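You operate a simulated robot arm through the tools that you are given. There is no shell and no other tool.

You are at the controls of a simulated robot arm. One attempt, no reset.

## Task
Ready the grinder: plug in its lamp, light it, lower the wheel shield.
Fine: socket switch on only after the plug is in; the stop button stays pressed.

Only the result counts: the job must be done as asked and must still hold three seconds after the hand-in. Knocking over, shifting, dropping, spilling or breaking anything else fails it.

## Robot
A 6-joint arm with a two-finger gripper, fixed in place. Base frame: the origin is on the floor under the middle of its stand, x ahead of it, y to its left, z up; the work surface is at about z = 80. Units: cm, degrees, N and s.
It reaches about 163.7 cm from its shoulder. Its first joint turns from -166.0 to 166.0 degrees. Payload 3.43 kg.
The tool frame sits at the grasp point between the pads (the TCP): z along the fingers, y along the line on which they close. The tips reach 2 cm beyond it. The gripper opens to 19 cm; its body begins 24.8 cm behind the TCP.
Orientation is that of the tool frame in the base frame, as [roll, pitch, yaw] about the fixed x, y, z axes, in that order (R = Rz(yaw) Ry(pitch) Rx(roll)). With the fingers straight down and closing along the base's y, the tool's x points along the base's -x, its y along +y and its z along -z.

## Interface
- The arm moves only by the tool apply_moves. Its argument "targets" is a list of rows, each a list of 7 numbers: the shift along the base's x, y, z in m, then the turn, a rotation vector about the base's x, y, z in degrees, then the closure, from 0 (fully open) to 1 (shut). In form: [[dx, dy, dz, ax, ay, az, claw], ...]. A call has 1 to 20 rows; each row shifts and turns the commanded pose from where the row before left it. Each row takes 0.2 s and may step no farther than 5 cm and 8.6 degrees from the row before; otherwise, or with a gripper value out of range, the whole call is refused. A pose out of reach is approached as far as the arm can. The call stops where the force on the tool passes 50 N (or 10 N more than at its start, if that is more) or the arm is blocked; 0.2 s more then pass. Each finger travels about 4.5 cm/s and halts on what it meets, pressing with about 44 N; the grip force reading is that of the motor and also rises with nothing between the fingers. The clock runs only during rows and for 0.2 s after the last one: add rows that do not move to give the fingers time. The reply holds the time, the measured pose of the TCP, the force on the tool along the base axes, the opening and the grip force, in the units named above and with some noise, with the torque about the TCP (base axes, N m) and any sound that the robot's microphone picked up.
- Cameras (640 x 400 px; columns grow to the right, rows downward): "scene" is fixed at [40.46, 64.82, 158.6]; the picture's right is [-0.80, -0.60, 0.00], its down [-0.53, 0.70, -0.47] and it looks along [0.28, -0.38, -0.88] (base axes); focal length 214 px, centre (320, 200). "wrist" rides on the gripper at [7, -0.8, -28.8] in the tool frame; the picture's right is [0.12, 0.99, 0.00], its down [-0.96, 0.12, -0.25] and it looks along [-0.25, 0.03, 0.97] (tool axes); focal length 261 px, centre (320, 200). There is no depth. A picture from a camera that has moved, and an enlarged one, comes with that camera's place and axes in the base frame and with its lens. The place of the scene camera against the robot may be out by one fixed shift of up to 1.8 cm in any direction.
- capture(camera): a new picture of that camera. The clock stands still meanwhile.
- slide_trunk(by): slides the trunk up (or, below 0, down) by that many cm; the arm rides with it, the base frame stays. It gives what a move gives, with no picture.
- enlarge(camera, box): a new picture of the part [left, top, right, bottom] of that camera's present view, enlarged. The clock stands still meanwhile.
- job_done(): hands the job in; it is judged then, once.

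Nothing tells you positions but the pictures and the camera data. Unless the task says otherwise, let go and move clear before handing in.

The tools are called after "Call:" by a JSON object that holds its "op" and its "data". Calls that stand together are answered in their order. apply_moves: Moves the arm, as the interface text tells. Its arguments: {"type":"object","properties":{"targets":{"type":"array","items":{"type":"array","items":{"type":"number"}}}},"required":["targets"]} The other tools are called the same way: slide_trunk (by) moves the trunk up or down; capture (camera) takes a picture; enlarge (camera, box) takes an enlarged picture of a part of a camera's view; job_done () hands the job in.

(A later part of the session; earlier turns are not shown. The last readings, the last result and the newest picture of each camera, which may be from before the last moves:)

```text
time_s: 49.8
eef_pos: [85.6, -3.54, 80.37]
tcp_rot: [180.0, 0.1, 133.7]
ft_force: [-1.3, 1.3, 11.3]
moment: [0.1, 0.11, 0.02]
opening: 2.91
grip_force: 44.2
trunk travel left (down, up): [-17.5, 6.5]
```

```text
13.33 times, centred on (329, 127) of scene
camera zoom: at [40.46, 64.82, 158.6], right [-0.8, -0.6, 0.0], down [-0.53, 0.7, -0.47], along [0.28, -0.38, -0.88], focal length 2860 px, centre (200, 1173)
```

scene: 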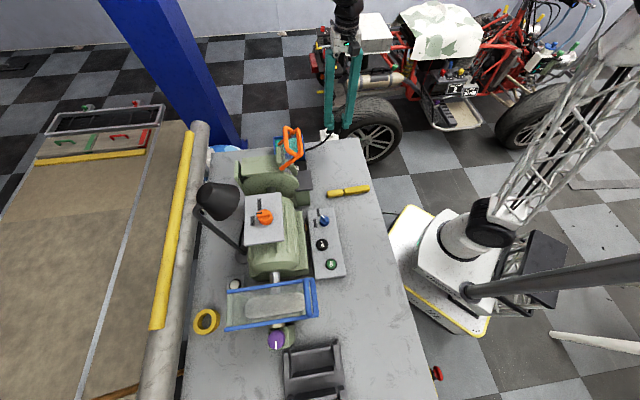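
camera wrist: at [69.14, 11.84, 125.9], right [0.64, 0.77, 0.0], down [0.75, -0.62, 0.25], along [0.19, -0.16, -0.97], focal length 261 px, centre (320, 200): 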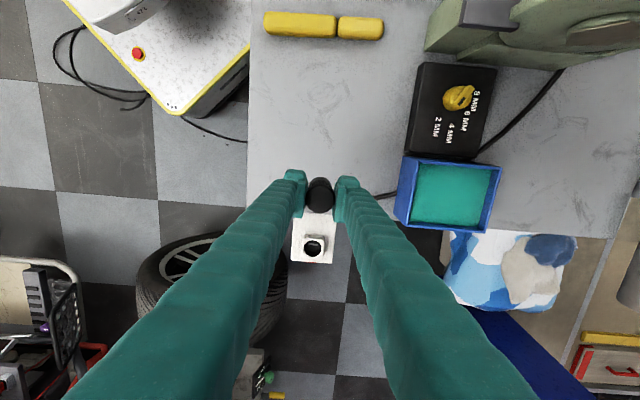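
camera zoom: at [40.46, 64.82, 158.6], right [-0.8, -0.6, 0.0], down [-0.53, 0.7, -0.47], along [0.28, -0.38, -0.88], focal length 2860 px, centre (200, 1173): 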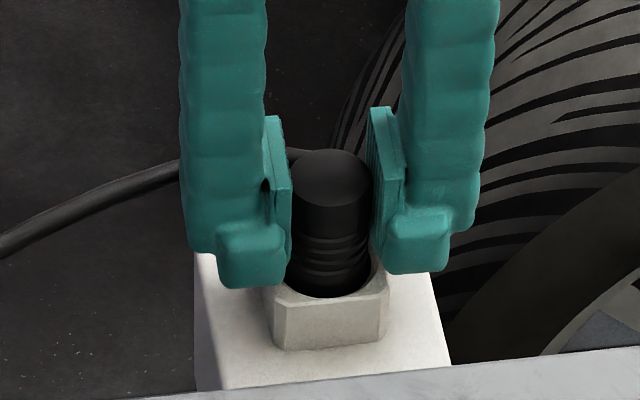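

Call:
{"op": "apply_moves", "data": {"targets": [[0, 0, -0.002, 0, 0, 0, 0.9], [0, 0, -0.001, 0, 0, 0, 0.9], [0, 0, 0, 0, 0, 0, 0.9]]}}

Call:
{"op": "enlarge", "data": {"camera": "scene", "box": [317, 112, 341, 142]}}

Call:
{"op": "capture", "data": {"camera": "wrist"}}

```text
time_s: 50.6
eef_pos: [85.66, -3.58, 80.16]
tcp_rot: [179.8, 0.0, 133.7]
ft_force: [5.0, 1.6, 34.7]
moment: [-0.01, -0.15, 0.02]
opening: 2.95
grip_force: 43.9
trunk travel left (down, up): [-17.5, 6.5]
```

```text
13.33 times, centred on (329, 127) of scene
camera zoom: at [40.46, 64.82, 158.6], right [-0.8, -0.6, 0.0], down [-0.53, 0.7, -0.47], along [0.28, -0.38, -0.88], focal length 2860 px, centre (200, 1173)
```

zoom: 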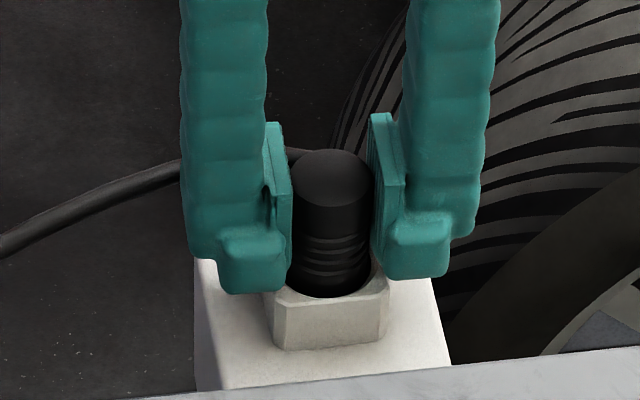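

```text
taken
camera wrist: at [80.04, 0.88, 108.75], right [0.64, 0.77, 0.0], down [0.75, -0.62, 0.25], along [0.19, -0.16, -0.97], focal length 261 px, centre (320, 200)
```

wrist: 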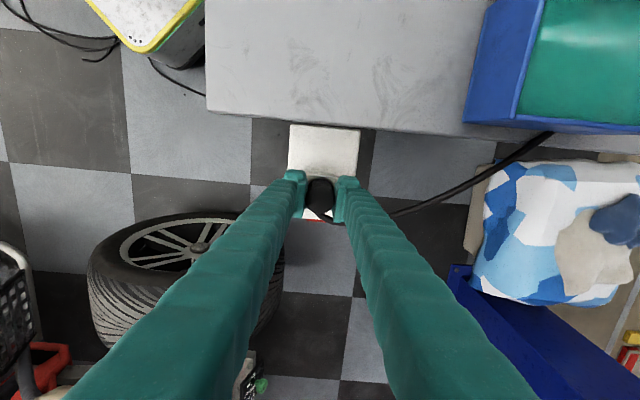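

Call:
{"op": "apply_moves", "data": {"targets": [[0, 0, 0, 0, 0, 0, 0.8], [0, 0, 0, 0, 0, 0, 0.65], [0, 0, 0, 0, 0, 0, 0.6], [0, 0, 0, 0, 0, 0, 0.6], [0, 0, 0, 0, 0, 0, 0.6]]}}

Call:
{"op": "enlarge", "data": {"camera": "wrist", "box": [290, 150, 350, 220]}}

Call:
{"op": "enlarge", "data": {"camera": "scene", "box": [317, 112, 341, 142]}}

```text
time_s: 51.8
eef_pos: [85.61, -3.55, 79.98]
tcp_rot: [-180.0, 0.0, 133.6]
ft_force: [-0.1, 0.0, 0.9]
moment: [-0.02, 0.03, 0.01]
opening: 7.59
grip_force: 0.2
trunk travel left (down, up): [-17.5, 6.5]
```

```text
5.71 times, centred on (320, 185) of wrist
camera zoom: at [80.11, 0.88, 108.6], right [0.64, 0.77, 0.0], down [0.75, -0.62, 0.25], along [0.19, -0.16, -0.97], focal length 1489 px, centre (320, 286)
```

zoom: 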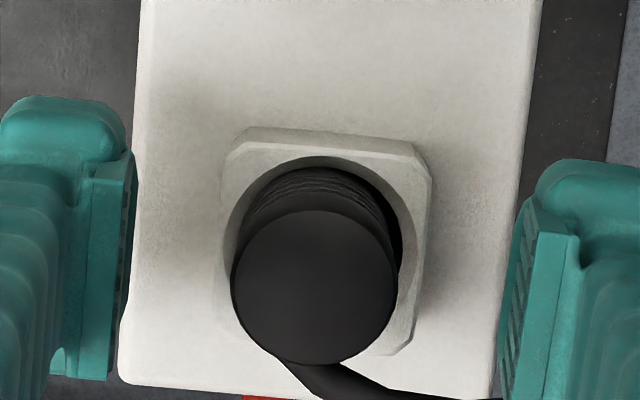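

```text
13.33 times, centred on (329, 127) of scene
camera zoom: at [40.46, 64.82, 158.6], right [-0.8, -0.6, 0.0], down [-0.53, 0.7, -0.47], along [0.28, -0.38, -0.88], focal length 2860 px, centre (200, 1173)
```

zoom: 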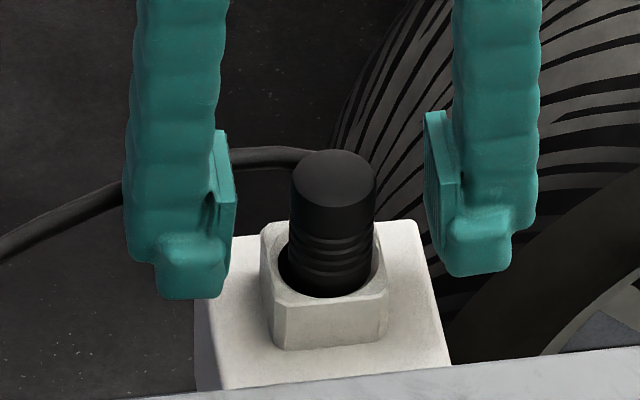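

The plug stays seated. Now I'll rise clear and turn the wrist so the camera can look at the red switch on the socket's far side.

Call:
{"op": "apply_moves", "data": {"targets": [[0, 0, 0.03, 0, 0, 0, 0.6], [0, 0, 0.04, 0, 0, 0, 0.6], [0, 0, 0.05, 0, 0, 0, 0.6], [0, 0, 0.05, 0, 0, 0, 0.8], [0, 0, 0.03, 0, 0, 8, 1.0], [0.01, -0.01, 0, 0, 0, 8, 1.0], [0.01, -0.01, 0, 0, 0, 8, 1.0], [0.01, -0.01, 0, 0, 0, 8, 1.0], [0.01, -0.01, 0, 0, 0, 8, 1.0], [0.01, -0.01, 0, 0, 0, 8, 1.0], [0, 0, 0, 0, 0, 8, 1.0], [0, 0, 0, 0, 0, 8, 1.0], [0, 0, 0, 0, 0, 8, 1.0], [0, 0, 0, 0, 0, 8, 1.0], [0, 0, 0, 0, 0, 8, 1.0], [0, 0, 0, 0, 0, 0, 1.0]]}}

Call:
{"op": "capture", "data": {"camera": "wrist"}}

```text
time_s: 55.2
eef_pos: [90.63, -8.57, 99.94]
tcp_rot: [180.0, 0.1, -138.2]
ft_force: [0.3, 0.8, 0.0]
moment: [-0.01, 0.0, 0.02]
opening: 0.0
grip_force: 33.9
trunk travel left (down, up): [-17.5, 6.5]
```

```text
taken
camera wrist: at [85.93, -13.98, 128.6], right [-0.75, 0.66, 0.0], down [0.64, 0.73, 0.25], along [0.16, 0.19, -0.97], focal length 261 px, centre (320, 200)
```

wrist: 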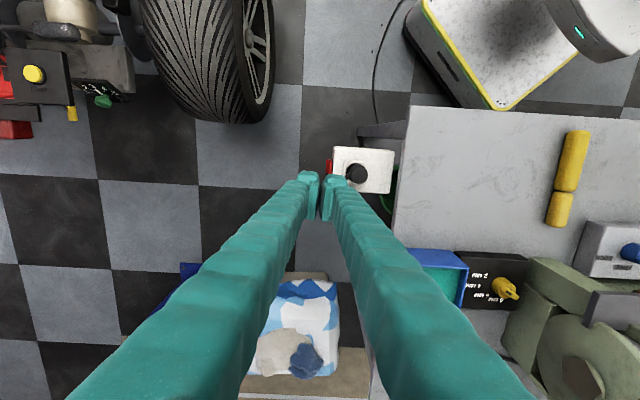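

Call:
{"op": "apply_moves", "data": {"targets": [[0.005, -0.005, 0, 0, 0, 8, 1.0], [0.005, -0.005, 0, 0, 0, 8, 1.0], [0.005, -0.005, 0, 0, 0, 8, 1.0], [0.005, -0.005, 0, 0, 0, 8, 1.0], [0, 0, 0, 0, 0, 8, 1.0], [0, 0, 0, 0, 0, 8, 1.0], [0, 0, 0, 0, 0, 8, 1.0], [0, 0, 0, 0, 0, 8, 1.0], [0, 0, 0, 0, 0, 8, 1.0], [0, 0, 0, 0, 0, 8, 1.0], [0, 0, 0, 0, 0, 8, 1.0], [0, 0, 0, 0, 0, 4, 1.0]]}}

Call:
{"op": "capture", "data": {"camera": "wrist"}}

```text
time_s: 57.8
eef_pos: [92.66, -10.62, 99.93]
tcp_rot: [-179.9, 0.1, -46.2]
ft_force: [1.5, 1.0, 0.0]
moment: [0.03, -0.01, -0.04]
opening: 0.0
grip_force: 34.2
trunk travel left (down, up): [-17.5, 6.5]
```

```text
taken
camera wrist: at [98.06, -15.16, 128.64], right [-0.63, -0.77, 0.0], down [-0.75, 0.61, 0.25], along [-0.19, 0.16, -0.97], focal length 261 px, centre (320, 200)
```

wrist: 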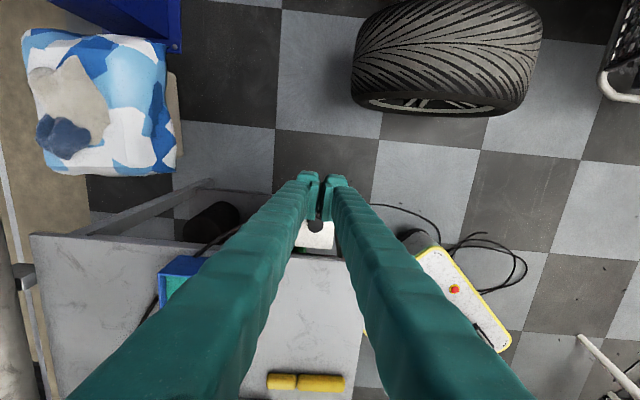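

Call:
{"op": "apply_moves", "data": {"targets": [[-0.008, -0.03, -0.03, 0, 0, 0, 1.0], [-0.008, -0.03, -0.03, 0, 0, 0, 1.0], [-0.007, -0.03, -0.02, 0, 0, 0, 1.0], [0, 0, 0, 0, 0, 0, 1.0]]}}

Call:
{"op": "capture", "data": {"camera": "wrist"}}

```text
time_s: 58.8
eef_pos: [90.45, -19.44, 91.76]
tcp_rot: [180.0, 0.0, -46.3]
ft_force: [0.0, 0.3, -0.1]
moment: [0.04, -0.01, 0.0]
opening: 0.01
grip_force: 33.8
trunk travel left (down, up): [-17.5, 6.5]
```

```text
taken
camera wrist: at [95.85, -24.12, 120.44], right [-0.64, -0.77, 0.0], down [-0.75, 0.62, 0.25], along [-0.19, 0.16, -0.97], focal length 261 px, centre (320, 200)
```

wrist: 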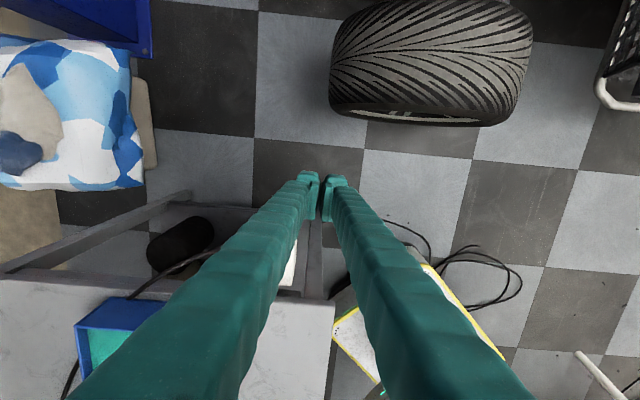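

Call:
{"op": "apply_moves", "data": {"targets": [[0.012, 0.014, 0, 0, 0, 0, 0.5], [0.012, 0.014, 0, 0, 0, 0, 0.2], [0.012, 0.014, 0, 0, 0, 0, 0], [0.013, 0.013, 0, 0, 0, 0, 0], [0, 0, 0, 5.43, 5.18, 0, 0], [0, 0, 0, 5.43, 5.18, 0, 0], [0, 0, 0, 5.43, 5.18, 0, 0], [0, 0, 0, 5.43, 5.18, 0, 0], [0, 0, 0, 0, 0, 0, 0], [0, 0, 0, 0, 0, 0, 0], [0, 0, 0, 0, 0, 0, 0]]}}

Call:
{"op": "capture", "data": {"camera": "wrist"}}

```text
time_s: 61.2
eef_pos: [95.15, -14.18, 91.9]
tcp_rot: [-179.9, 30.0, -46.3]
ft_force: [-0.1, -1.0, 0.0]
moment: [0.0, -0.03, -0.02]
opening: 19.0
grip_force: 0.0
trunk travel left (down, up): [-17.5, 6.5]
```

```text
taken
camera wrist: at [109.83, -28.37, 113.24], right [-0.65, -0.76, -0.06], down [-0.57, 0.43, 0.69], along [-0.5, 0.48, -0.72], focal length 261 px, centre (320, 200)
```

wrist: 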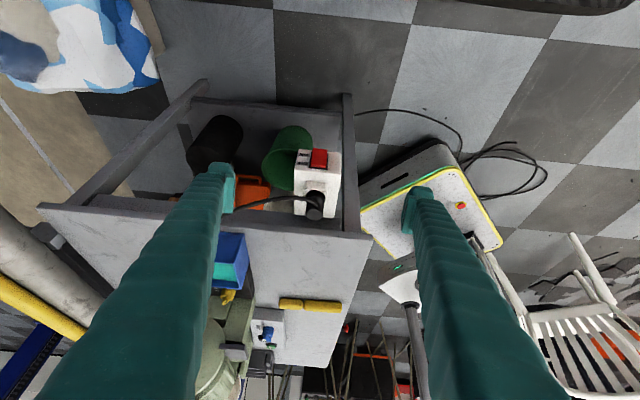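

Call:
{"op": "enlarge", "data": {"camera": "wrist", "box": [285, 140, 355, 225]}}

Call:
{"op": "enlarge", "data": {"camera": "wrist", "box": [295, 142, 340, 182]}}

```text
4.71 times, centred on (320, 182) of wrist
camera zoom: at [109.83, -28.37, 113.24], right [-0.65, -0.76, -0.06], down [-0.57, 0.43, 0.69], along [-0.5, 0.48, -0.72], focal length 1227 px, centre (320, 282)
```

zoom: 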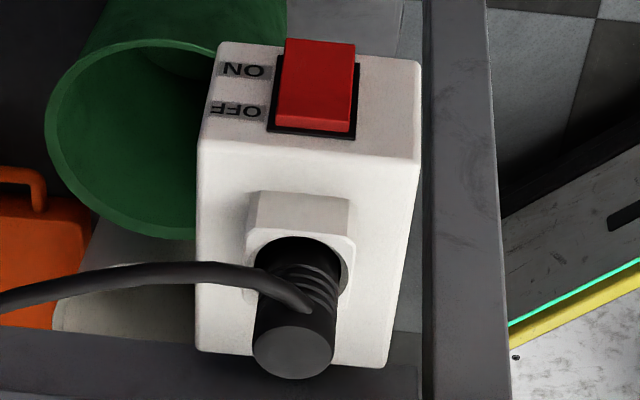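

```text
10.00 times, centred on (318, 162) of wrist
camera zoom: at [109.83, -28.37, 113.24], right [-0.65, -0.76, -0.06], down [-0.57, 0.43, 0.69], along [-0.5, 0.48, -0.72], focal length 2606 px, centre (345, 580)
```

zoom: 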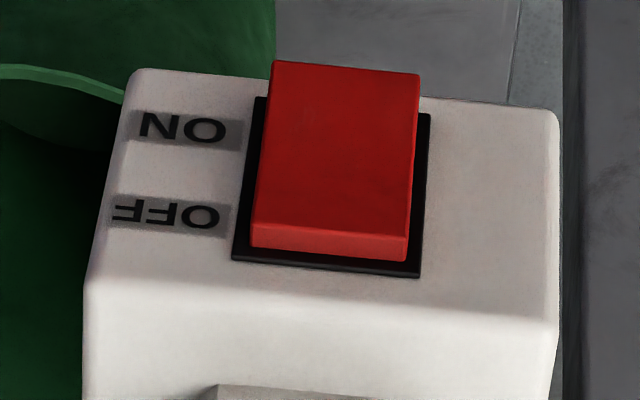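

The switch is a rocker on the outer face: the OFF half is at the top and pressed in, and the ON half is at the bottom (z≈70) and sticks out. I'll close the fingers and use the tilted tip to press only the lower ON half.

Call:
{"op": "apply_moves", "data": {"targets": [[0.002, 0.002, 0, 5.43, 5.18, 0, 0.4], [0, 0, 0, 0, 0, 0, 0.8], [0, 0, 0, 0, 0, 0, 1.0], [0, 0, 0, 0, 0, 0, 1.0], [0, 0, 0, 0, 0, 0, 1.0], [0, 0, 0, 0, 0, 0, 1.0], [0, 0, 0, 0, 0, 0, 1.0], [0, 0, 0, 0, 0, 0, 1.0], [0, 0, 0, 0, 0, 0, 1.0], [0, 0, 0, 0, 0, 0, 1.0], [0, 0, 0, 0, 0, 0, 1.0], [0, 0, 0, 0, 0, 0, 1.0]]}}

Call:
{"op": "capture", "data": {"camera": "wrist"}}

Call:
{"op": "enlarge", "data": {"camera": "wrist", "box": [270, 130, 370, 230]}}

Call:
{"op": "enlarge", "data": {"camera": "scene", "box": [300, 80, 370, 150]}}

```text
time_s: 63.8
eef_pos: [92.45, -12.55, 89.42]
tcp_rot: [-179.3, 36.6, -46.3]
ft_force: [0.1, 0.2, -0.4]
moment: [-0.05, 0.05, -0.01]
opening: 0.0
grip_force: 34.9
out of reach, approached as far as the arm can: row 1
trunk travel left (down, up): [-17.5, 6.5]
```

```text
taken
camera wrist: at [108.47, -28.75, 108.25], right [-0.66, -0.75, -0.08], down [-0.52, 0.37, 0.77], along [-0.55, 0.55, -0.63], focal length 261 px, centre (320, 200)
```

wrist: 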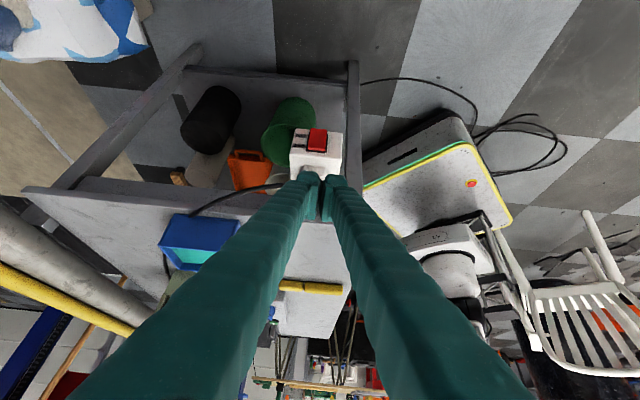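

```text
4.00 times, centred on (320, 180) of wrist
camera zoom: at [108.47, -28.75, 108.25], right [-0.66, -0.75, -0.08], down [-0.52, 0.37, 0.77], along [-0.55, 0.55, -0.63], focal length 1043 px, centre (320, 280)
```

zoom: 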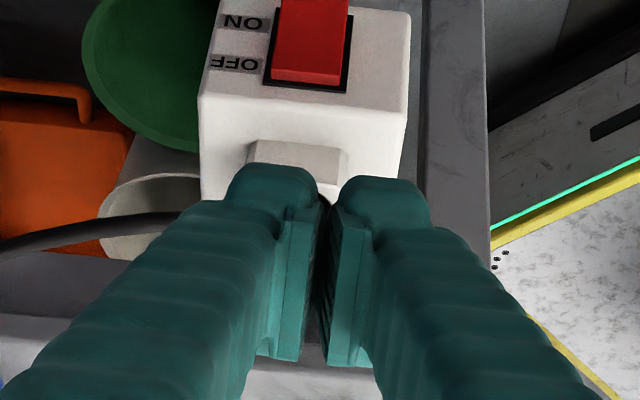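

```text
5.71 times, centred on (335, 115) of scene
camera zoom: at [40.46, 64.82, 158.6], right [-0.8, -0.6, 0.0], down [-0.53, 0.7, -0.47], along [0.28, -0.38, -0.88], focal length 1226 px, centre (234, 686)
```

zoom: 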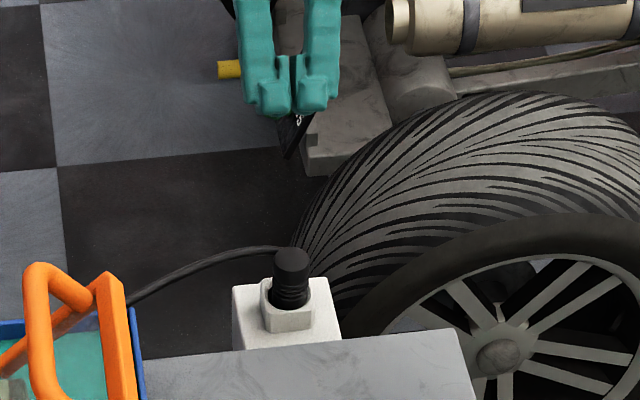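

Call:
{"op": "apply_moves", "data": {"targets": [[0.01, -0.002, 0, -4.78, -4.55, 0, 1.0], [0.01, -0.001, -0.03, 0, 0, 0, 1.0], [0, 0, -0.04, 0, 0, 0, 1.0], [0, 0, -0.04, 0, 0, 0, 1.0], [0, 0, 0, 0, 0, 0, 1.0]]}}

Call:
{"op": "capture", "data": {"camera": "wrist"}}

Call:
{"op": "enlarge", "data": {"camera": "scene", "box": [300, 80, 370, 150]}}

```text
time_s: 65.0
eef_pos: [94.31, -12.75, 78.52]
tcp_rot: [-179.9, 30.9, -46.4]
ft_force: [-0.5, -0.4, 0.0]
moment: [-0.01, 0.04, 0.0]
opening: 0.0
grip_force: 34.5
trunk travel left (down, up): [-17.5, 6.5]
```

```text
taken
camera wrist: at [109.36, -27.28, 99.42], right [-0.65, -0.76, -0.06], down [-0.57, 0.43, 0.71], along [-0.51, 0.49, -0.7], focal length 261 px, centre (320, 200)
```

wrist: 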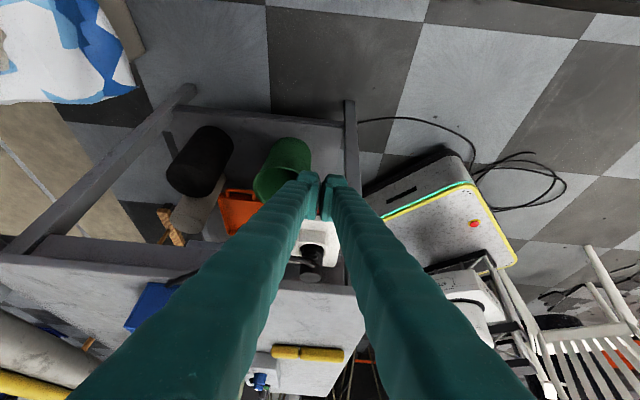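

```text
5.71 times, centred on (335, 115) of scene
camera zoom: at [40.46, 64.82, 158.6], right [-0.8, -0.6, 0.0], down [-0.53, 0.7, -0.47], along [0.28, -0.38, -0.88], focal length 1226 px, centre (234, 686)
```

zoom: 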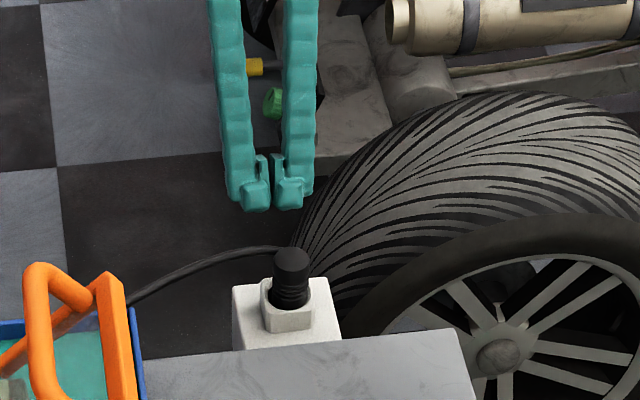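

Call:
{"op": "apply_moves", "data": {"targets": [[0, 0, -0.03, 0, 0, 0, 1.0], [0, 0, -0.03, 0, 0, 0, 1.0], [0, 0, -0.021, 0, 0, 0, 1.0], [0, 0, 0, 0, 0, 0, 1.0]]}}

Call:
{"op": "enlarge", "data": {"camera": "wrist", "box": [270, 130, 370, 230]}}

Call:
{"op": "enlarge", "data": {"camera": "scene", "box": [300, 80, 370, 150]}}

```text
time_s: 66.0
eef_pos: [94.39, -12.89, 70.3]
tcp_rot: [179.9, 31.0, -46.2]
ft_force: [0.7, 0.4, -0.3]
moment: [0.03, 0.01, 0.0]
opening: 0.0
grip_force: 34.2
trunk travel left (down, up): [-17.5, 6.5]
```

```text
4.00 times, centred on (320, 180) of wrist
camera zoom: at [109.44, -27.37, 91.24], right [-0.65, -0.76, -0.06], down [-0.57, 0.43, 0.71], along [-0.51, 0.49, -0.7], focal length 1043 px, centre (320, 280)
```

zoom: 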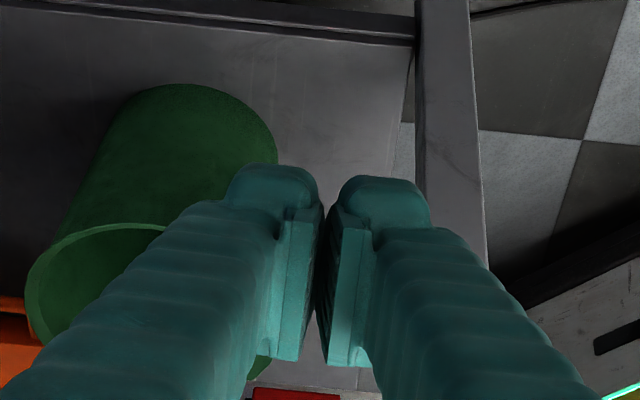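

```text
5.71 times, centred on (335, 115) of scene
camera zoom: at [40.46, 64.82, 158.6], right [-0.8, -0.6, 0.0], down [-0.53, 0.7, -0.47], along [0.28, -0.38, -0.88], focal length 1226 px, centre (234, 686)
```

zoom: 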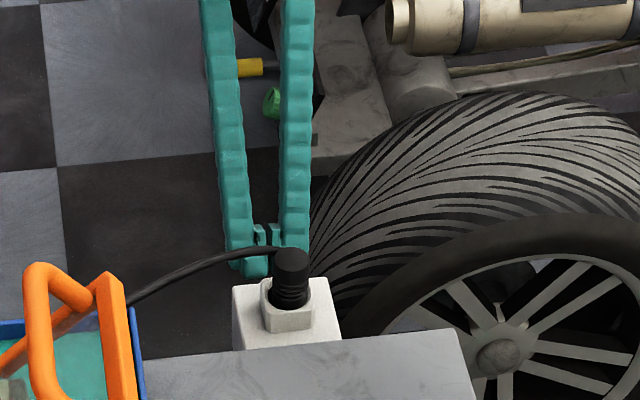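

Call:
{"op": "enlarge", "data": {"camera": "wrist", "box": [260, 170, 380, 270]}}

```text
4.00 times, centred on (320, 220) of wrist
camera zoom: at [109.44, -27.37, 91.24], right [-0.65, -0.76, -0.06], down [-0.57, 0.43, 0.71], along [-0.51, 0.49, -0.7], focal length 1043 px, centre (320, 120)
```

zoom: 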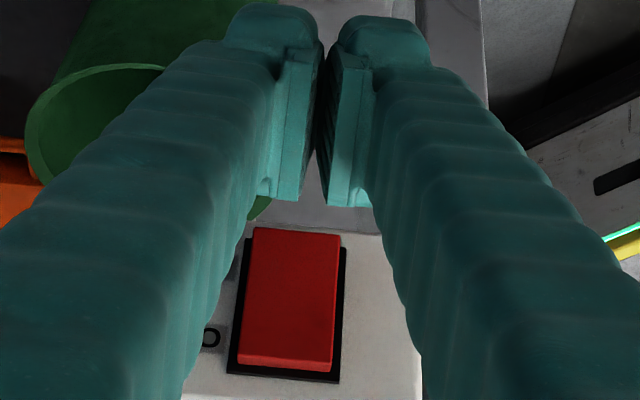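

Call:
{"op": "apply_moves", "data": {"targets": [[-0.0069, 0.0072, 0, 0, 0, 0, 1.0], [-0.0069, 0.0072, 0, 0, 0, 0, 1.0], [-0.0069, 0.0072, 0, 0, 0, 0, 1.0], [0, 0, 0, 0, 0, 0, 1.0]]}}

Call:
{"op": "enlarge", "data": {"camera": "wrist", "box": [260, 170, 380, 270]}}

```text
time_s: 67.0
eef_pos: [92.43, -10.86, 70.27]
tcp_rot: [-180.0, 30.9, -46.3]
ft_force: [0.3, 0.5, 0.4]
moment: [0.0, 0.02, -0.02]
opening: 0.01
grip_force: 33.9
trunk travel left (down, up): [-17.5, 6.5]
```

```text
4.00 times, centred on (320, 220) of wrist
camera zoom: at [107.37, -25.31, 91.28], right [-0.65, -0.76, -0.06], down [-0.57, 0.43, 0.71], along [-0.51, 0.49, -0.7], focal length 1043 px, centre (320, 120)
```

zoom: 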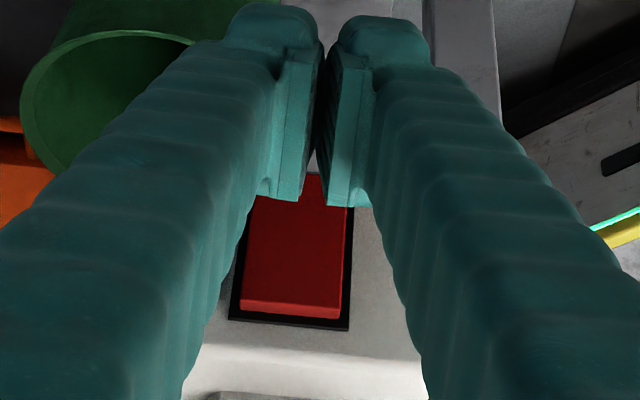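

Call:
{"op": "apply_moves", "data": {"targets": [[-0.0021, 0.0022, 0, 0, 0, 0, 1.0], [-0.0021, 0.0022, 0, 0, 0, 0, 1.0], [-0.0021, 0.0022, 0, 0, 0, 0, 1.0], [-0.0021, 0.0022, 0, 0, 0, 0, 1.0], [0, 0, 0, 0, 0, 0, 1.0]]}}

Call:
{"op": "enlarge", "data": {"camera": "wrist", "box": [260, 170, 380, 270]}}

```text
time_s: 68.2
eef_pos: [91.66, -9.7, 70.4]
tcp_rot: [180.0, 30.8, -46.3]
ft_force: [0.3, 0.0, 0.0]
moment: [0.02, 0.03, -0.02]
opening: 0.0
grip_force: 34.1
trunk travel left (down, up): [-17.5, 6.5]
```

```text
4.00 times, centred on (320, 220) of wrist
camera zoom: at [106.56, -24.33, 91.33], right [-0.65, -0.76, -0.06], down [-0.57, 0.43, 0.71], along [-0.51, 0.49, -0.7], focal length 1043 px, centre (320, 120)
```

zoom: 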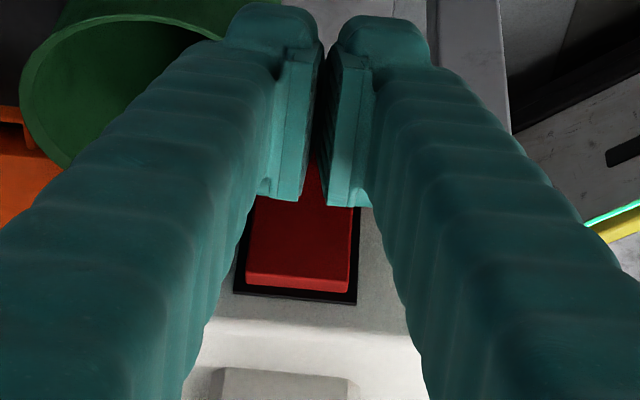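

Call:
{"op": "apply_moves", "data": {"targets": [[-0.0021, 0.0022, 0, 0, 0, 0, 1.0], [-0.0021, 0.0022, 0, 0, 0, 0, 1.0], [-0.0021, 0.0022, 0, 0, 0, 0, 1.0], [0, 0, 0, 0, 0, 0, 1.0]]}}

Call:
{"op": "enlarge", "data": {"camera": "wrist", "box": [260, 170, 380, 270]}}

```text
time_s: 69.2
eef_pos: [91.04, -9.27, 70.42]
tcp_rot: [-179.9, 30.9, -46.4]
ft_force: [24.1, -10.9, 0.7]
moment: [0.06, -0.01, 0.03]
opening: 0.0
grip_force: 34.4
trunk travel left (down, up): [-17.5, 6.5]
```

```text
4.00 times, centred on (320, 220) of wrist
camera zoom: at [105.95, -23.86, 91.35], right [-0.65, -0.76, -0.06], down [-0.57, 0.43, 0.7], along [-0.51, 0.49, -0.71], focal length 1043 px, centre (320, 120)
```

zoom: 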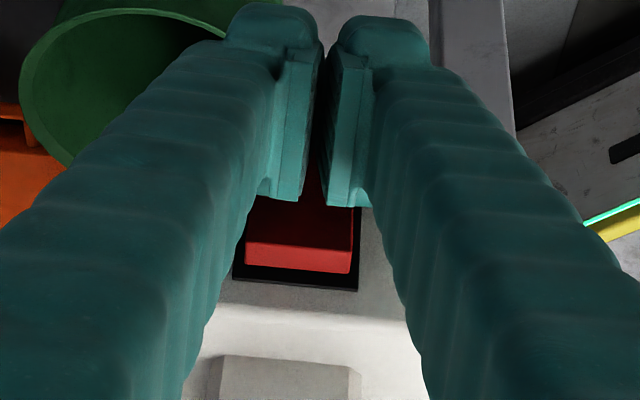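

Call:
{"op": "apply_moves", "data": {"targets": [[-0.0014, 0.0015, 0, 0, 0, 0, 1.0], [0, 0, 0, 0, 0, 0, 1.0]]}}

Call:
{"op": "apply_moves", "data": {"targets": [[0.0069, -0.0072, 0, 0, 0, 0, 1.0], [0.0138, -0.0144, 0, 0, 0, 0, 1.0], [0.0138, -0.0144, 0, 0, 0, 0, 1.0], [0.0, 0.0, 0.02, 0, 0, 0, 1.0], [0.0, 0.0, 0.03, 0, 0, 0, 1.0], [0.0, 0.0, 0.03, 0, 0, 0, 1.0], [0, 0, 0, 0, 0, 0, 1.0]]}}

Call:
{"op": "capture", "data": {"camera": "wrist"}}

Call:
{"op": "capture", "data": {"camera": "scene"}}

```text
time_s: 69.8
eef_pos: [91.03, -9.35, 70.35]
tcp_rot: [-180.0, 30.5, -46.3]
ft_force: [12.9, -16.0, -3.9]
moment: [-0.25, 0.12, 0.31]
opening: 0.0
grip_force: 34.2
trunk travel left (down, up): [-17.5, 6.5]
stopped in row 2: the force on the tool passed its limit at 53 N (the readings are from after the stop); the commanded pose is now the measured one
```

```text
time_s: 71.3
eef_pos: [94.41, -12.76, 78.38]
tcp_rot: [-180.0, 30.5, -46.3]
ft_force: [0.6, 0.0, 0.6]
moment: [-0.01, 0.0, 0.01]
opening: 0.0
grip_force: 33.8
trunk travel left (down, up): [-17.5, 6.5]
```

```text
taken
camera wrist: at [109.25, -27.13, 99.53], right [-0.65, -0.76, -0.06], down [-0.57, 0.43, 0.7], along [-0.51, 0.49, -0.71], focal length 261 px, centre (320, 200)
```

wrist: 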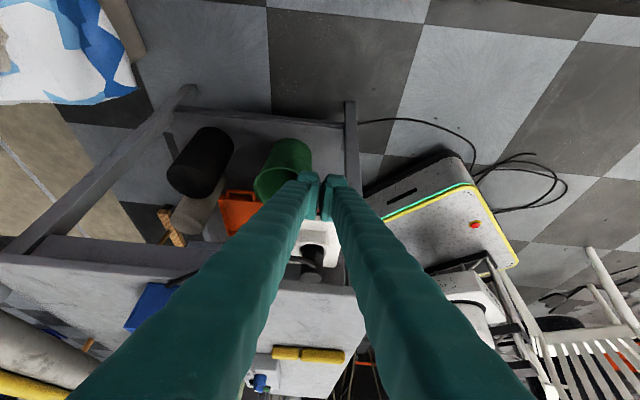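

```text
taken
```

scene: 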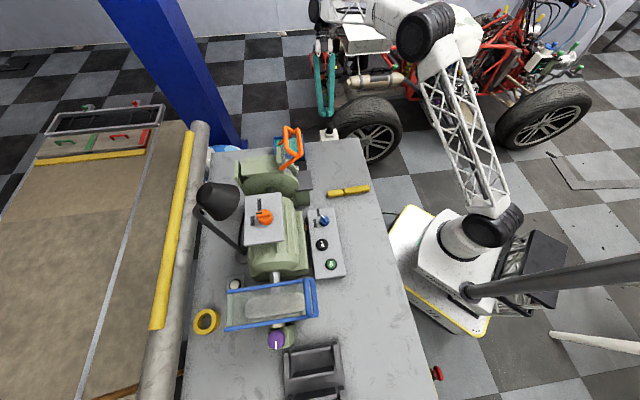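

Call:
{"op": "enlarge", "data": {"camera": "scene", "box": [185, 160, 285, 300]}}

Call:
{"op": "apply_moves", "data": {"targets": [[0.004, -0.004, 0.04, 0, 0, 0, 0.5], [0.0, 0.0, 0.04, 0, 0, 0, 0.2], [0, 0, 0.04, 0, 0, 0, 0], [0, 0, 0, 0, 0, 0, 0], [0, 0, 0, 0, 0, 0, 0], [0, 0, 0, 0, 0, 0, 0], [0, 0, 0, 0, 0, 0, 0], [0, 0, 0, 0, 0, 0, 0], [0, 0, 0, 0, 0, 0, 0], [0, 0, 0, 0, 0, 0, 0]]}}

Call:
{"op": "capture", "data": {"camera": "wrist"}}

```text
2.86 times, centred on (235, 230) of scene
camera zoom: at [40.46, 64.82, 158.6], right [-0.8, -0.6, 0.0], down [-0.53, 0.7, -0.47], along [0.28, -0.38, -0.88], focal length 613 px, centre (563, 114)
```

zoom: 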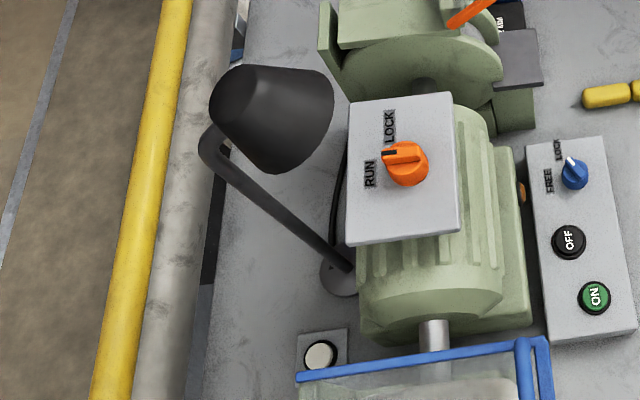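

```text
time_s: 73.5
eef_pos: [94.68, -13.08, 90.6]
tcp_rot: [-179.8, 30.6, -46.3]
ft_force: [-0.3, -0.4, 0.5]
moment: [0.01, 0.0, 0.01]
opening: 18.97
grip_force: 0.0
trunk travel left (down, up): [-17.5, 6.5]
```

```text
taken
camera wrist: at [109.58, -27.55, 111.59], right [-0.65, -0.76, -0.06], down [-0.57, 0.43, 0.7], along [-0.51, 0.49, -0.71], focal length 261 px, centre (320, 200)
```

wrist: 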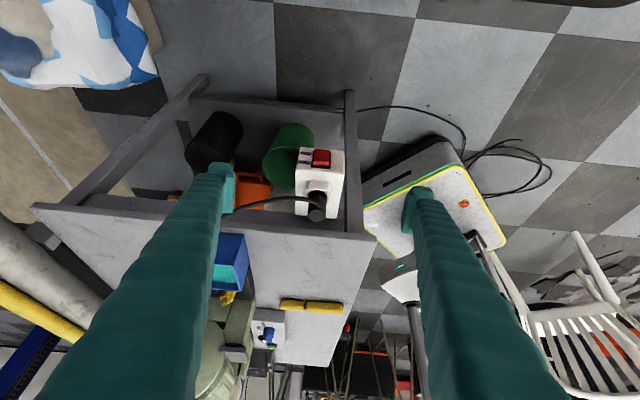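

Call:
{"op": "enlarge", "data": {"camera": "wrist", "box": [295, 142, 345, 222]}}

Call:
{"op": "enlarge", "data": {"camera": "wrist", "box": [300, 142, 345, 182]}}

```text
5.00 times, centred on (320, 182) of wrist
camera zoom: at [109.58, -27.55, 111.59], right [-0.65, -0.76, -0.06], down [-0.57, 0.43, 0.7], along [-0.51, 0.49, -0.71], focal length 1303 px, centre (320, 290)
```

zoom: 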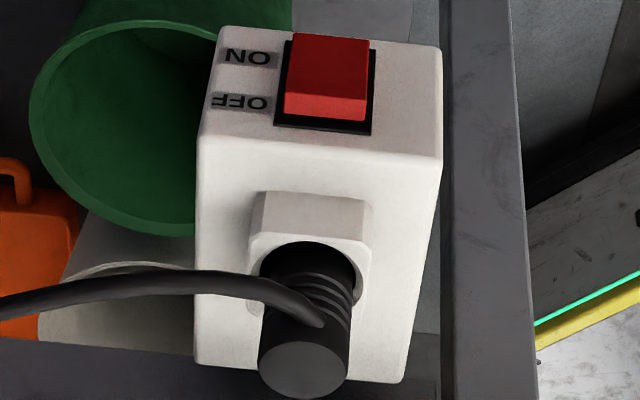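

```text
10.00 times, centred on (322, 162) of wrist
camera zoom: at [109.58, -27.55, 111.59], right [-0.65, -0.76, -0.06], down [-0.57, 0.43, 0.7], along [-0.51, 0.49, -0.71], focal length 2606 px, centre (295, 580)
```

zoom: 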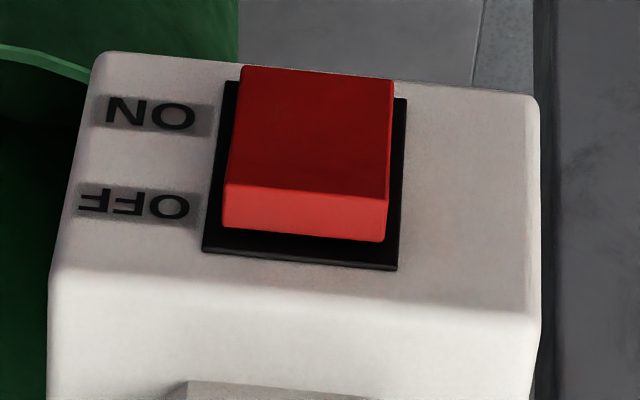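

The rocker is now ON (its lower half is in) and the plug is still seated, but the lamp doesn't look lit. I'll look closely at the lamp and at the white round button beside its base.

Call:
{"op": "enlarge", "data": {"camera": "scene", "box": [222, 272, 252, 302]}}

Call:
{"op": "enlarge", "data": {"camera": "scene", "box": [190, 175, 250, 265]}}

Call:
{"op": "enlarge", "data": {"camera": "scene", "box": [305, 200, 350, 280]}}

```text
13.33 times, centred on (237, 287) of scene
camera zoom: at [40.46, 64.82, 158.6], right [-0.8, -0.6, 0.0], down [-0.53, 0.7, -0.47], along [0.28, -0.38, -0.88], focal length 2860 px, centre (1427, -960)
```

zoom: 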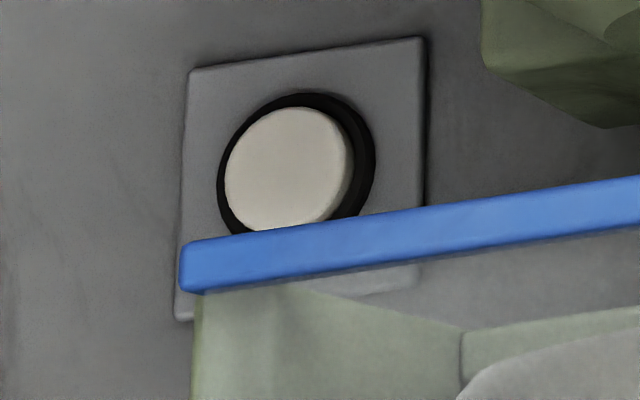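

```text
4.44 times, centred on (220, 220) of scene
camera zoom: at [40.46, 64.82, 158.6], right [-0.8, -0.6, 0.0], down [-0.53, 0.7, -0.47], along [0.28, -0.38, -0.88], focal length 953 px, centre (764, 111)
```

zoom: 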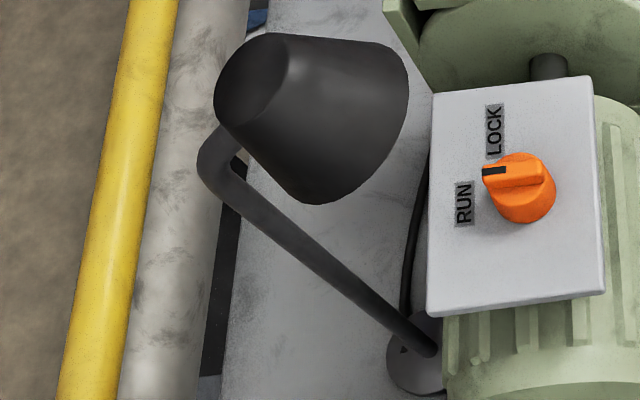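

```text
5.00 times, centred on (328, 240) of scene
camera zoom: at [40.46, 64.82, 158.6], right [-0.8, -0.6, 0.0], down [-0.53, 0.7, -0.47], along [0.28, -0.38, -0.88], focal length 1072 px, centre (282, 0)
```

zoom: 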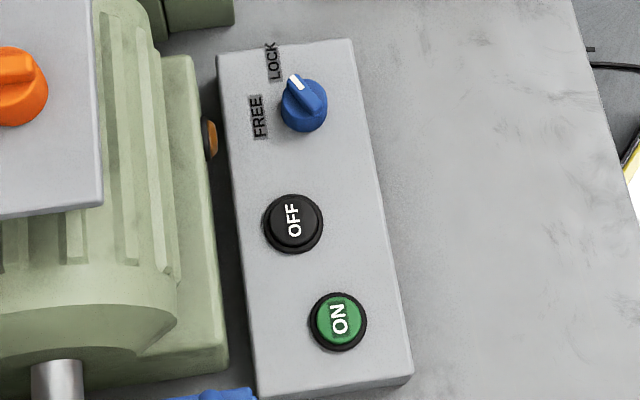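

The white push button beside the lamp base is most likely the lamp's own switch. I'll straighten up, rise high and travel over there to inspect it.

Call:
{"op": "apply_moves", "data": {"targets": [[0, 0, 0.02, 0, 0, 0, 0.3], [0, 0, 0.04, -5.54, -5.28, 0, 0.6], [0, 0, 0.045, -5.54, -5.28, 0, 1.0], [0, 0, 0.045, -5.54, -5.28, 0, 1.0], [0, 0, 0.045, -5.54, -5.28, 0, 1.0], [0, 0, 0.045, 0, 0, -8, 1.0], [0, 0, 0.045, 0, 0, -8, 1.0], [0, 0, 0.045, 0, 0, -8, 1.0], [0, 0, 0.045, 0, 0, -8, 1.0], [0, 0, 0.045, 0, 0, -8, 1.0], [0, 0, 0.045, 0, 0, -8, 1.0], [0, 0, 0.03, 0, 0, -8, 1.0]]}}

```text
time_s: 76.2
eef_pos: [85.49, -11.66, 126.36]
tcp_rot: [-179.2, 0.0, -102.4]
ft_force: [-0.5, 0.5, 0.3]
moment: [0.01, -0.01, -0.02]
opening: 0.0
grip_force: 34.8
out of reach, approached as far as the arm can: row 8, 9, 10, 11, 12
trunk travel left (down, up): [-17.5, 6.5]
```

Reach is limited up high, so I'll travel around the front side of the bench at about z≈120 while turning the wrist back.

Call:
{"op": "apply_moves", "data": {"targets": [[-0.036, 0.024, -0.006, 0, 0, -8, 1.0], [-0.036, 0.024, -0.006, 0, 0, -8, 1.0], [-0.036, 0.024, -0.006, 0, 0, -8, 1.0], [-0.036, 0.024, -0.006, 0, 0, -8, 1.0], [-0.036, 0.024, -0.006, 0, 0, -8, 1.0], [-0.036, 0.024, -0.006, 0, 0, -8, 1.0], [-0.036, 0.024, -0.006, 0, 0, -8, 1.0], [-0.03, 0.035, -0.004, 0, 0, -8, 1.0], [-0.03, 0.035, -0.004, 0, 0, -8, 1.0], [-0.03, 0.035, -0.004, 0, 0, -8, 1.0], [-0.03, 0.035, -0.004, 0, 0, -8, 1.0], [-0.03, 0.035, -0.004, 0, 0, -8, 1.0], [-0.03, 0.035, -0.004, 0, 0, -8, 1.0], [-0.03, 0.035, -0.004, 0, 0, -8, 1.0], [-0.03, 0.035, -0.004, 0, 0, -8, 1.0], [-0.03, 0.035, -0.004, 0, 0, -4, 1.0], [-0.03, 0.035, -0.004, 0, 0, 0, 1.0]]}}

Call:
{"op": "capture", "data": {"camera": "wrist"}}

```text
time_s: 79.8
eef_pos: [30.41, 39.93, 118.38]
tcp_rot: [-179.9, 0.1, 133.6]
ft_force: [-0.1, -0.4, -0.2]
moment: [0.1, 0.04, 0.03]
opening: 0.01
grip_force: 34.0
trunk travel left (down, up): [-17.5, 6.5]
```

```text
taken
camera wrist: at [25.0, 44.36, 147.15], right [0.64, 0.77, 0.0], down [0.75, -0.62, 0.25], along [0.19, -0.16, -0.97], focal length 261 px, centre (320, 200)
```

wrist: 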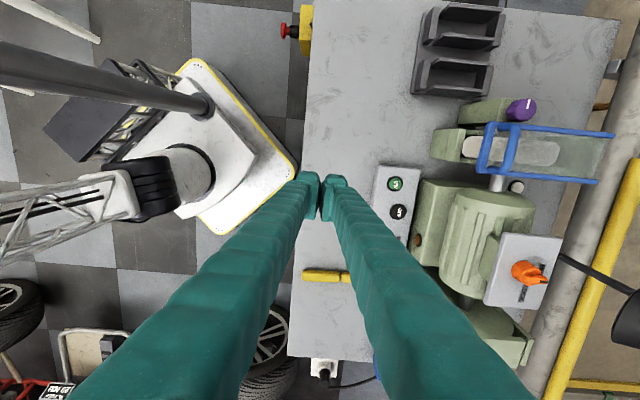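

Call:
{"op": "enlarge", "data": {"camera": "wrist", "box": [420, 80, 640, 240]}}

Call:
{"op": "slide_trunk", "data": {"by": 6}}

```text
2.50 times, centred on (530, 160) of wrist
camera zoom: at [25.0, 44.36, 147.15], right [0.64, 0.77, 0.0], down [0.75, -0.62, 0.25], along [0.19, -0.16, -0.97], focal length 652 px, centre (-205, 300)
```

zoom: 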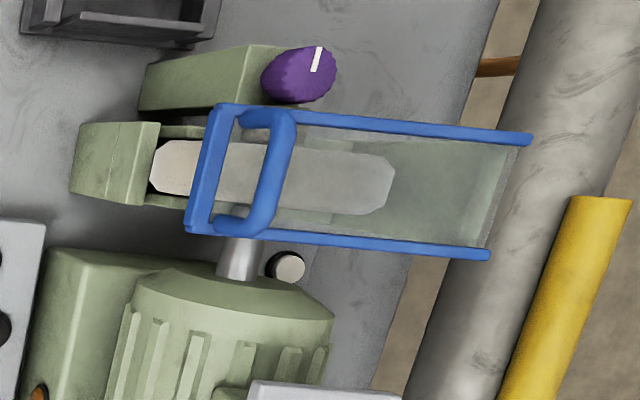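

```text
time_s: 80.8
eef_pos: [30.52, 39.87, 124.4]
tcp_rot: [-180.0, 0.0, 133.8]
ft_force: [-0.1, -0.5, -0.1]
moment: [0.02, 0.02, 0.01]
opening: 0.01
grip_force: 34.6
trunk travel left (down, up): [-23.5, 0.5]
```

Call:
{"op": "apply_moves", "data": {"targets": [[-0.0036, 0.0429, -0.0114, 0, 0, 0, 1.0], [-0.0036, 0.0429, -0.0114, 0, 0, 0, 1.0], [-0.0036, 0.0429, -0.0114, 0, 0, 0, 1.0], [-0.0036, 0.0429, -0.0114, 0, 0, 0, 1.0], [-0.0036, 0.0429, -0.0114, 0, 0, 0, 1.0], [-0.0036, 0.0429, -0.0114, 0, 0, 0, 1.0], [-0.0036, 0.0429, -0.0114, 0, 0, 0, 1.0], [0.015, 0.04, -0.015, 0, 0, 0, 1.0], [0.015, 0.04, -0.015, 0, 0, 0, 1.0], [0.015, 0.04, -0.015, 0, 0, 0, 1.0], [0.015, 0.04, -0.015, 0, 0, 0, 1.0]]}}

Call:
{"op": "capture", "data": {"camera": "wrist"}}

```text
time_s: 83.2
eef_pos: [33.75, 86.3, 110.47]
tcp_rot: [-179.8, 0.1, 133.7]
ft_force: [-0.4, 0.9, 0.2]
moment: [-0.23, -0.07, -0.01]
opening: 0.01
grip_force: 34.5
trunk travel left (down, up): [-23.5, 0.5]
```

```text
taken
camera wrist: at [28.28, 90.87, 139.08], right [0.64, 0.77, 0.0], down [0.75, -0.61, 0.25], along [0.19, -0.16, -0.97], focal length 261 px, centre (320, 200)
```

wrist: 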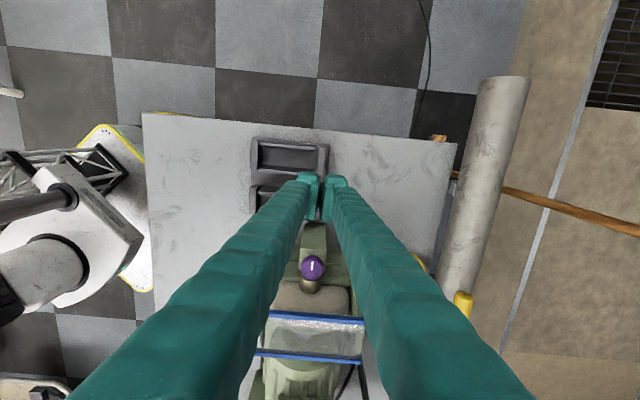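

Call:
{"op": "enlarge", "data": {"camera": "wrist", "box": [230, 210, 420, 400]}}

```text
2.11 times, centred on (325, 305) of wrist
camera zoom: at [28.28, 90.87, 139.08], right [0.64, 0.77, 0.0], down [0.75, -0.61, 0.25], along [0.19, -0.16, -0.97], focal length 549 px, centre (310, -21)
```

zoom: 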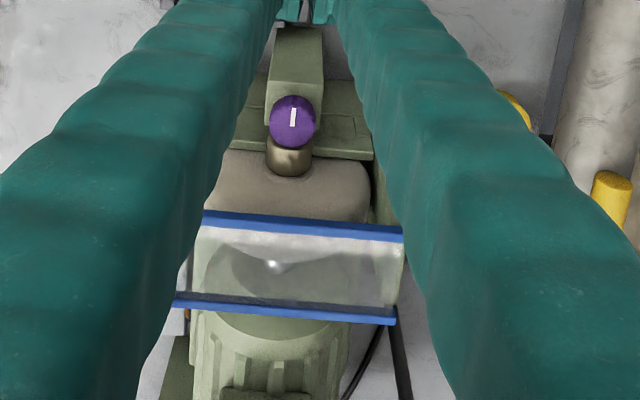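

Call:
{"op": "apply_moves", "data": {"targets": [[0.0396, 0.0158, -0.016, 0, 0, 0, 1.0], [0.0396, 0.0158, -0.016, 0, 0, 0, 1.0], [0.0396, 0.0158, -0.02, 0, 0, 0, 1.0], [0.0396, 0.0158, -0.02, 0, 0, 0, 1.0], [0, 0, -0.02, -4.83, -4.6, 0, 1.0], [0, 0, -0.02, -4.83, -4.6, 0, 1.0], [0, 0, -0.01, -4.83, -4.6, 0, 1.0], [0, 0, 0, 0, 0, 0, 1.0]]}}

Call:
{"op": "capture", "data": {"camera": "wrist"}}

Call:
{"op": "capture", "data": {"camera": "scene"}}

```text
time_s: 85.0
eef_pos: [49.89, 92.28, 98.49]
tcp_rot: [179.9, 19.9, 133.7]
ft_force: [-0.1, 1.0, 0.0]
moment: [-0.03, 0.01, -0.04]
opening: 0.0
grip_force: 34.4
trunk travel left (down, up): [-23.5, 0.5]
```

```text
taken
camera wrist: at [37.87, 103.48, 122.98], right [0.64, 0.77, -0.04], down [0.65, -0.51, 0.56], along [0.41, -0.39, -0.83], focal length 261 px, centre (320, 200)
```

wrist: 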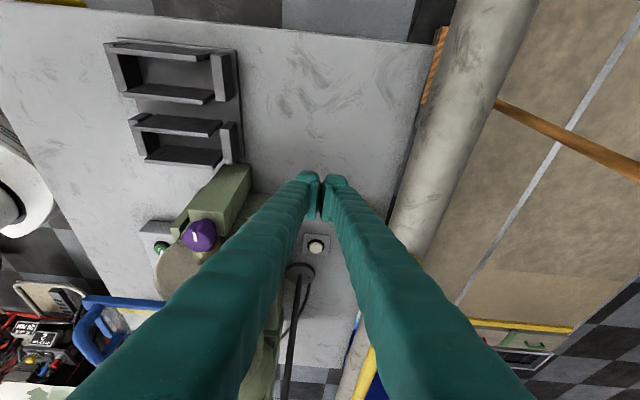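

```text
taken
```

scene: 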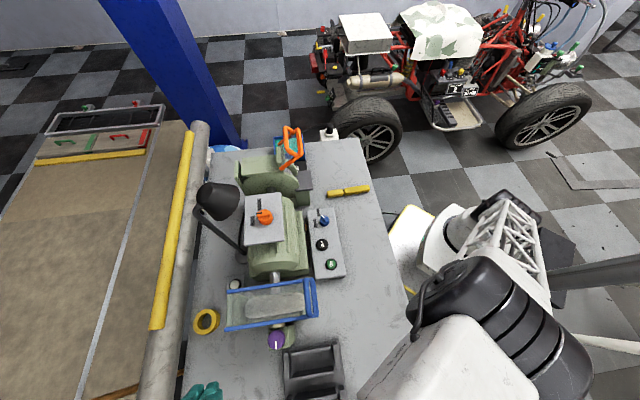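

Call:
{"op": "enlarge", "data": {"camera": "wrist", "box": [270, 190, 370, 310]}}

Call:
{"op": "enlarge", "data": {"camera": "wrist", "box": [295, 225, 340, 270]}}

```text
3.33 times, centred on (320, 250) of wrist
camera zoom: at [37.87, 103.48, 122.98], right [0.64, 0.77, -0.04], down [0.65, -0.51, 0.56], along [0.41, -0.39, -0.83], focal length 869 px, centre (320, 33)
```

zoom: 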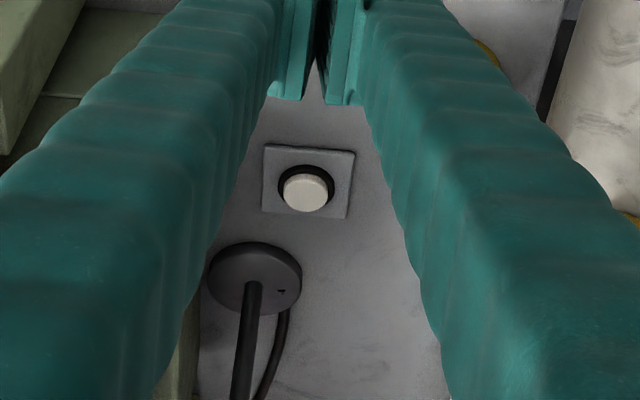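

```text
8.89 times, centred on (318, 248) of wrist
camera zoom: at [37.87, 103.48, 122.98], right [0.64, 0.77, -0.04], down [0.65, -0.51, 0.56], along [0.41, -0.39, -0.83], focal length 2317 px, centre (342, -222)
```

zoom: 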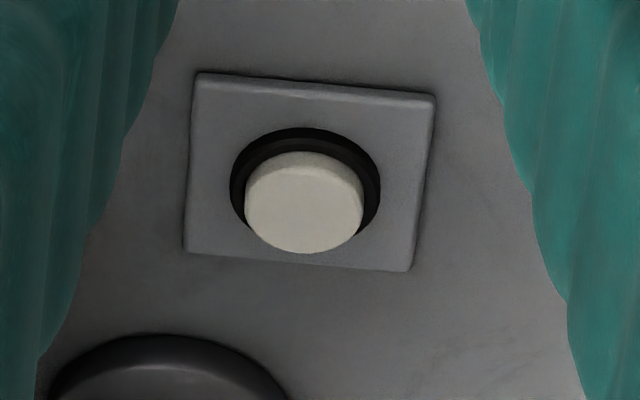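

The button cap is at about (67.4, 74.9) with its top near z≈82, next to the lamp base. I'll approach leaning away from the lamp and stop above it to check clearance.

Call:
{"op": "apply_moves", "data": {"targets": [[0.034, -0.034, -0.005, 0, 0, 0, 1.0], [0.034, -0.034, -0.005, 0, 0, 0, 1.0], [0.034, -0.034, -0.005, 0, 0, 0, 1.0], [0.034, -0.034, -0.005, 0, 0, 0, 1.0], [0.03, -0.029, -0.005, 0, 0, 0, 1.0], [0, 0, 0, 0, 0, 0, 1.0]]}}

Call:
{"op": "capture", "data": {"camera": "wrist"}}

Call:
{"op": "capture", "data": {"camera": "scene"}}

```text
time_s: 86.3
eef_pos: [66.26, 75.76, 95.71]
tcp_rot: [-179.9, 20.1, 133.8]
ft_force: [0.8, 0.7, -0.4]
moment: [0.03, 0.0, 0.01]
opening: 0.01
grip_force: 34.6
trunk travel left (down, up): [-23.5, 0.5]
```

```text
taken
camera wrist: at [54.35, 87.08, 120.19], right [0.64, 0.77, -0.04], down [0.65, -0.51, 0.56], along [0.41, -0.39, -0.83], focal length 261 px, centre (320, 200)
```

wrist: 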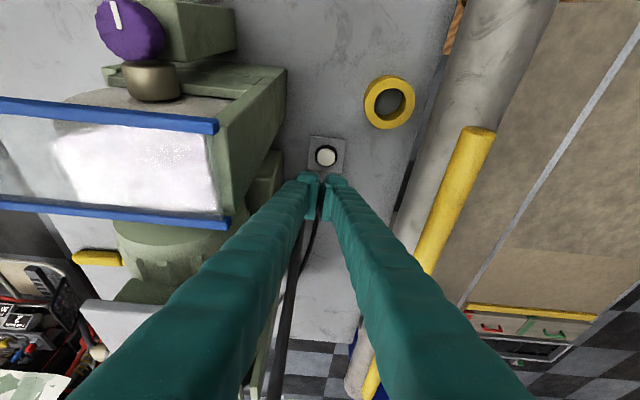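

```text
taken
```

scene: 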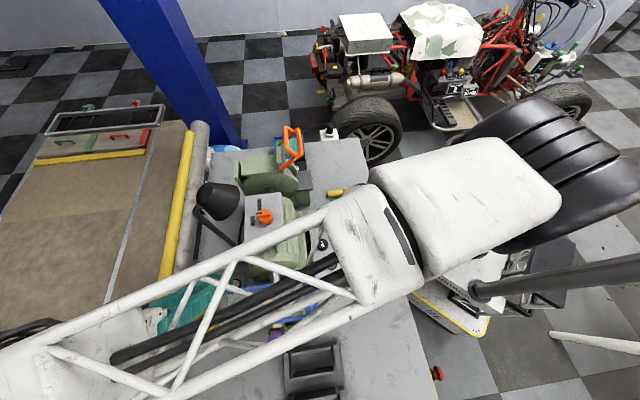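

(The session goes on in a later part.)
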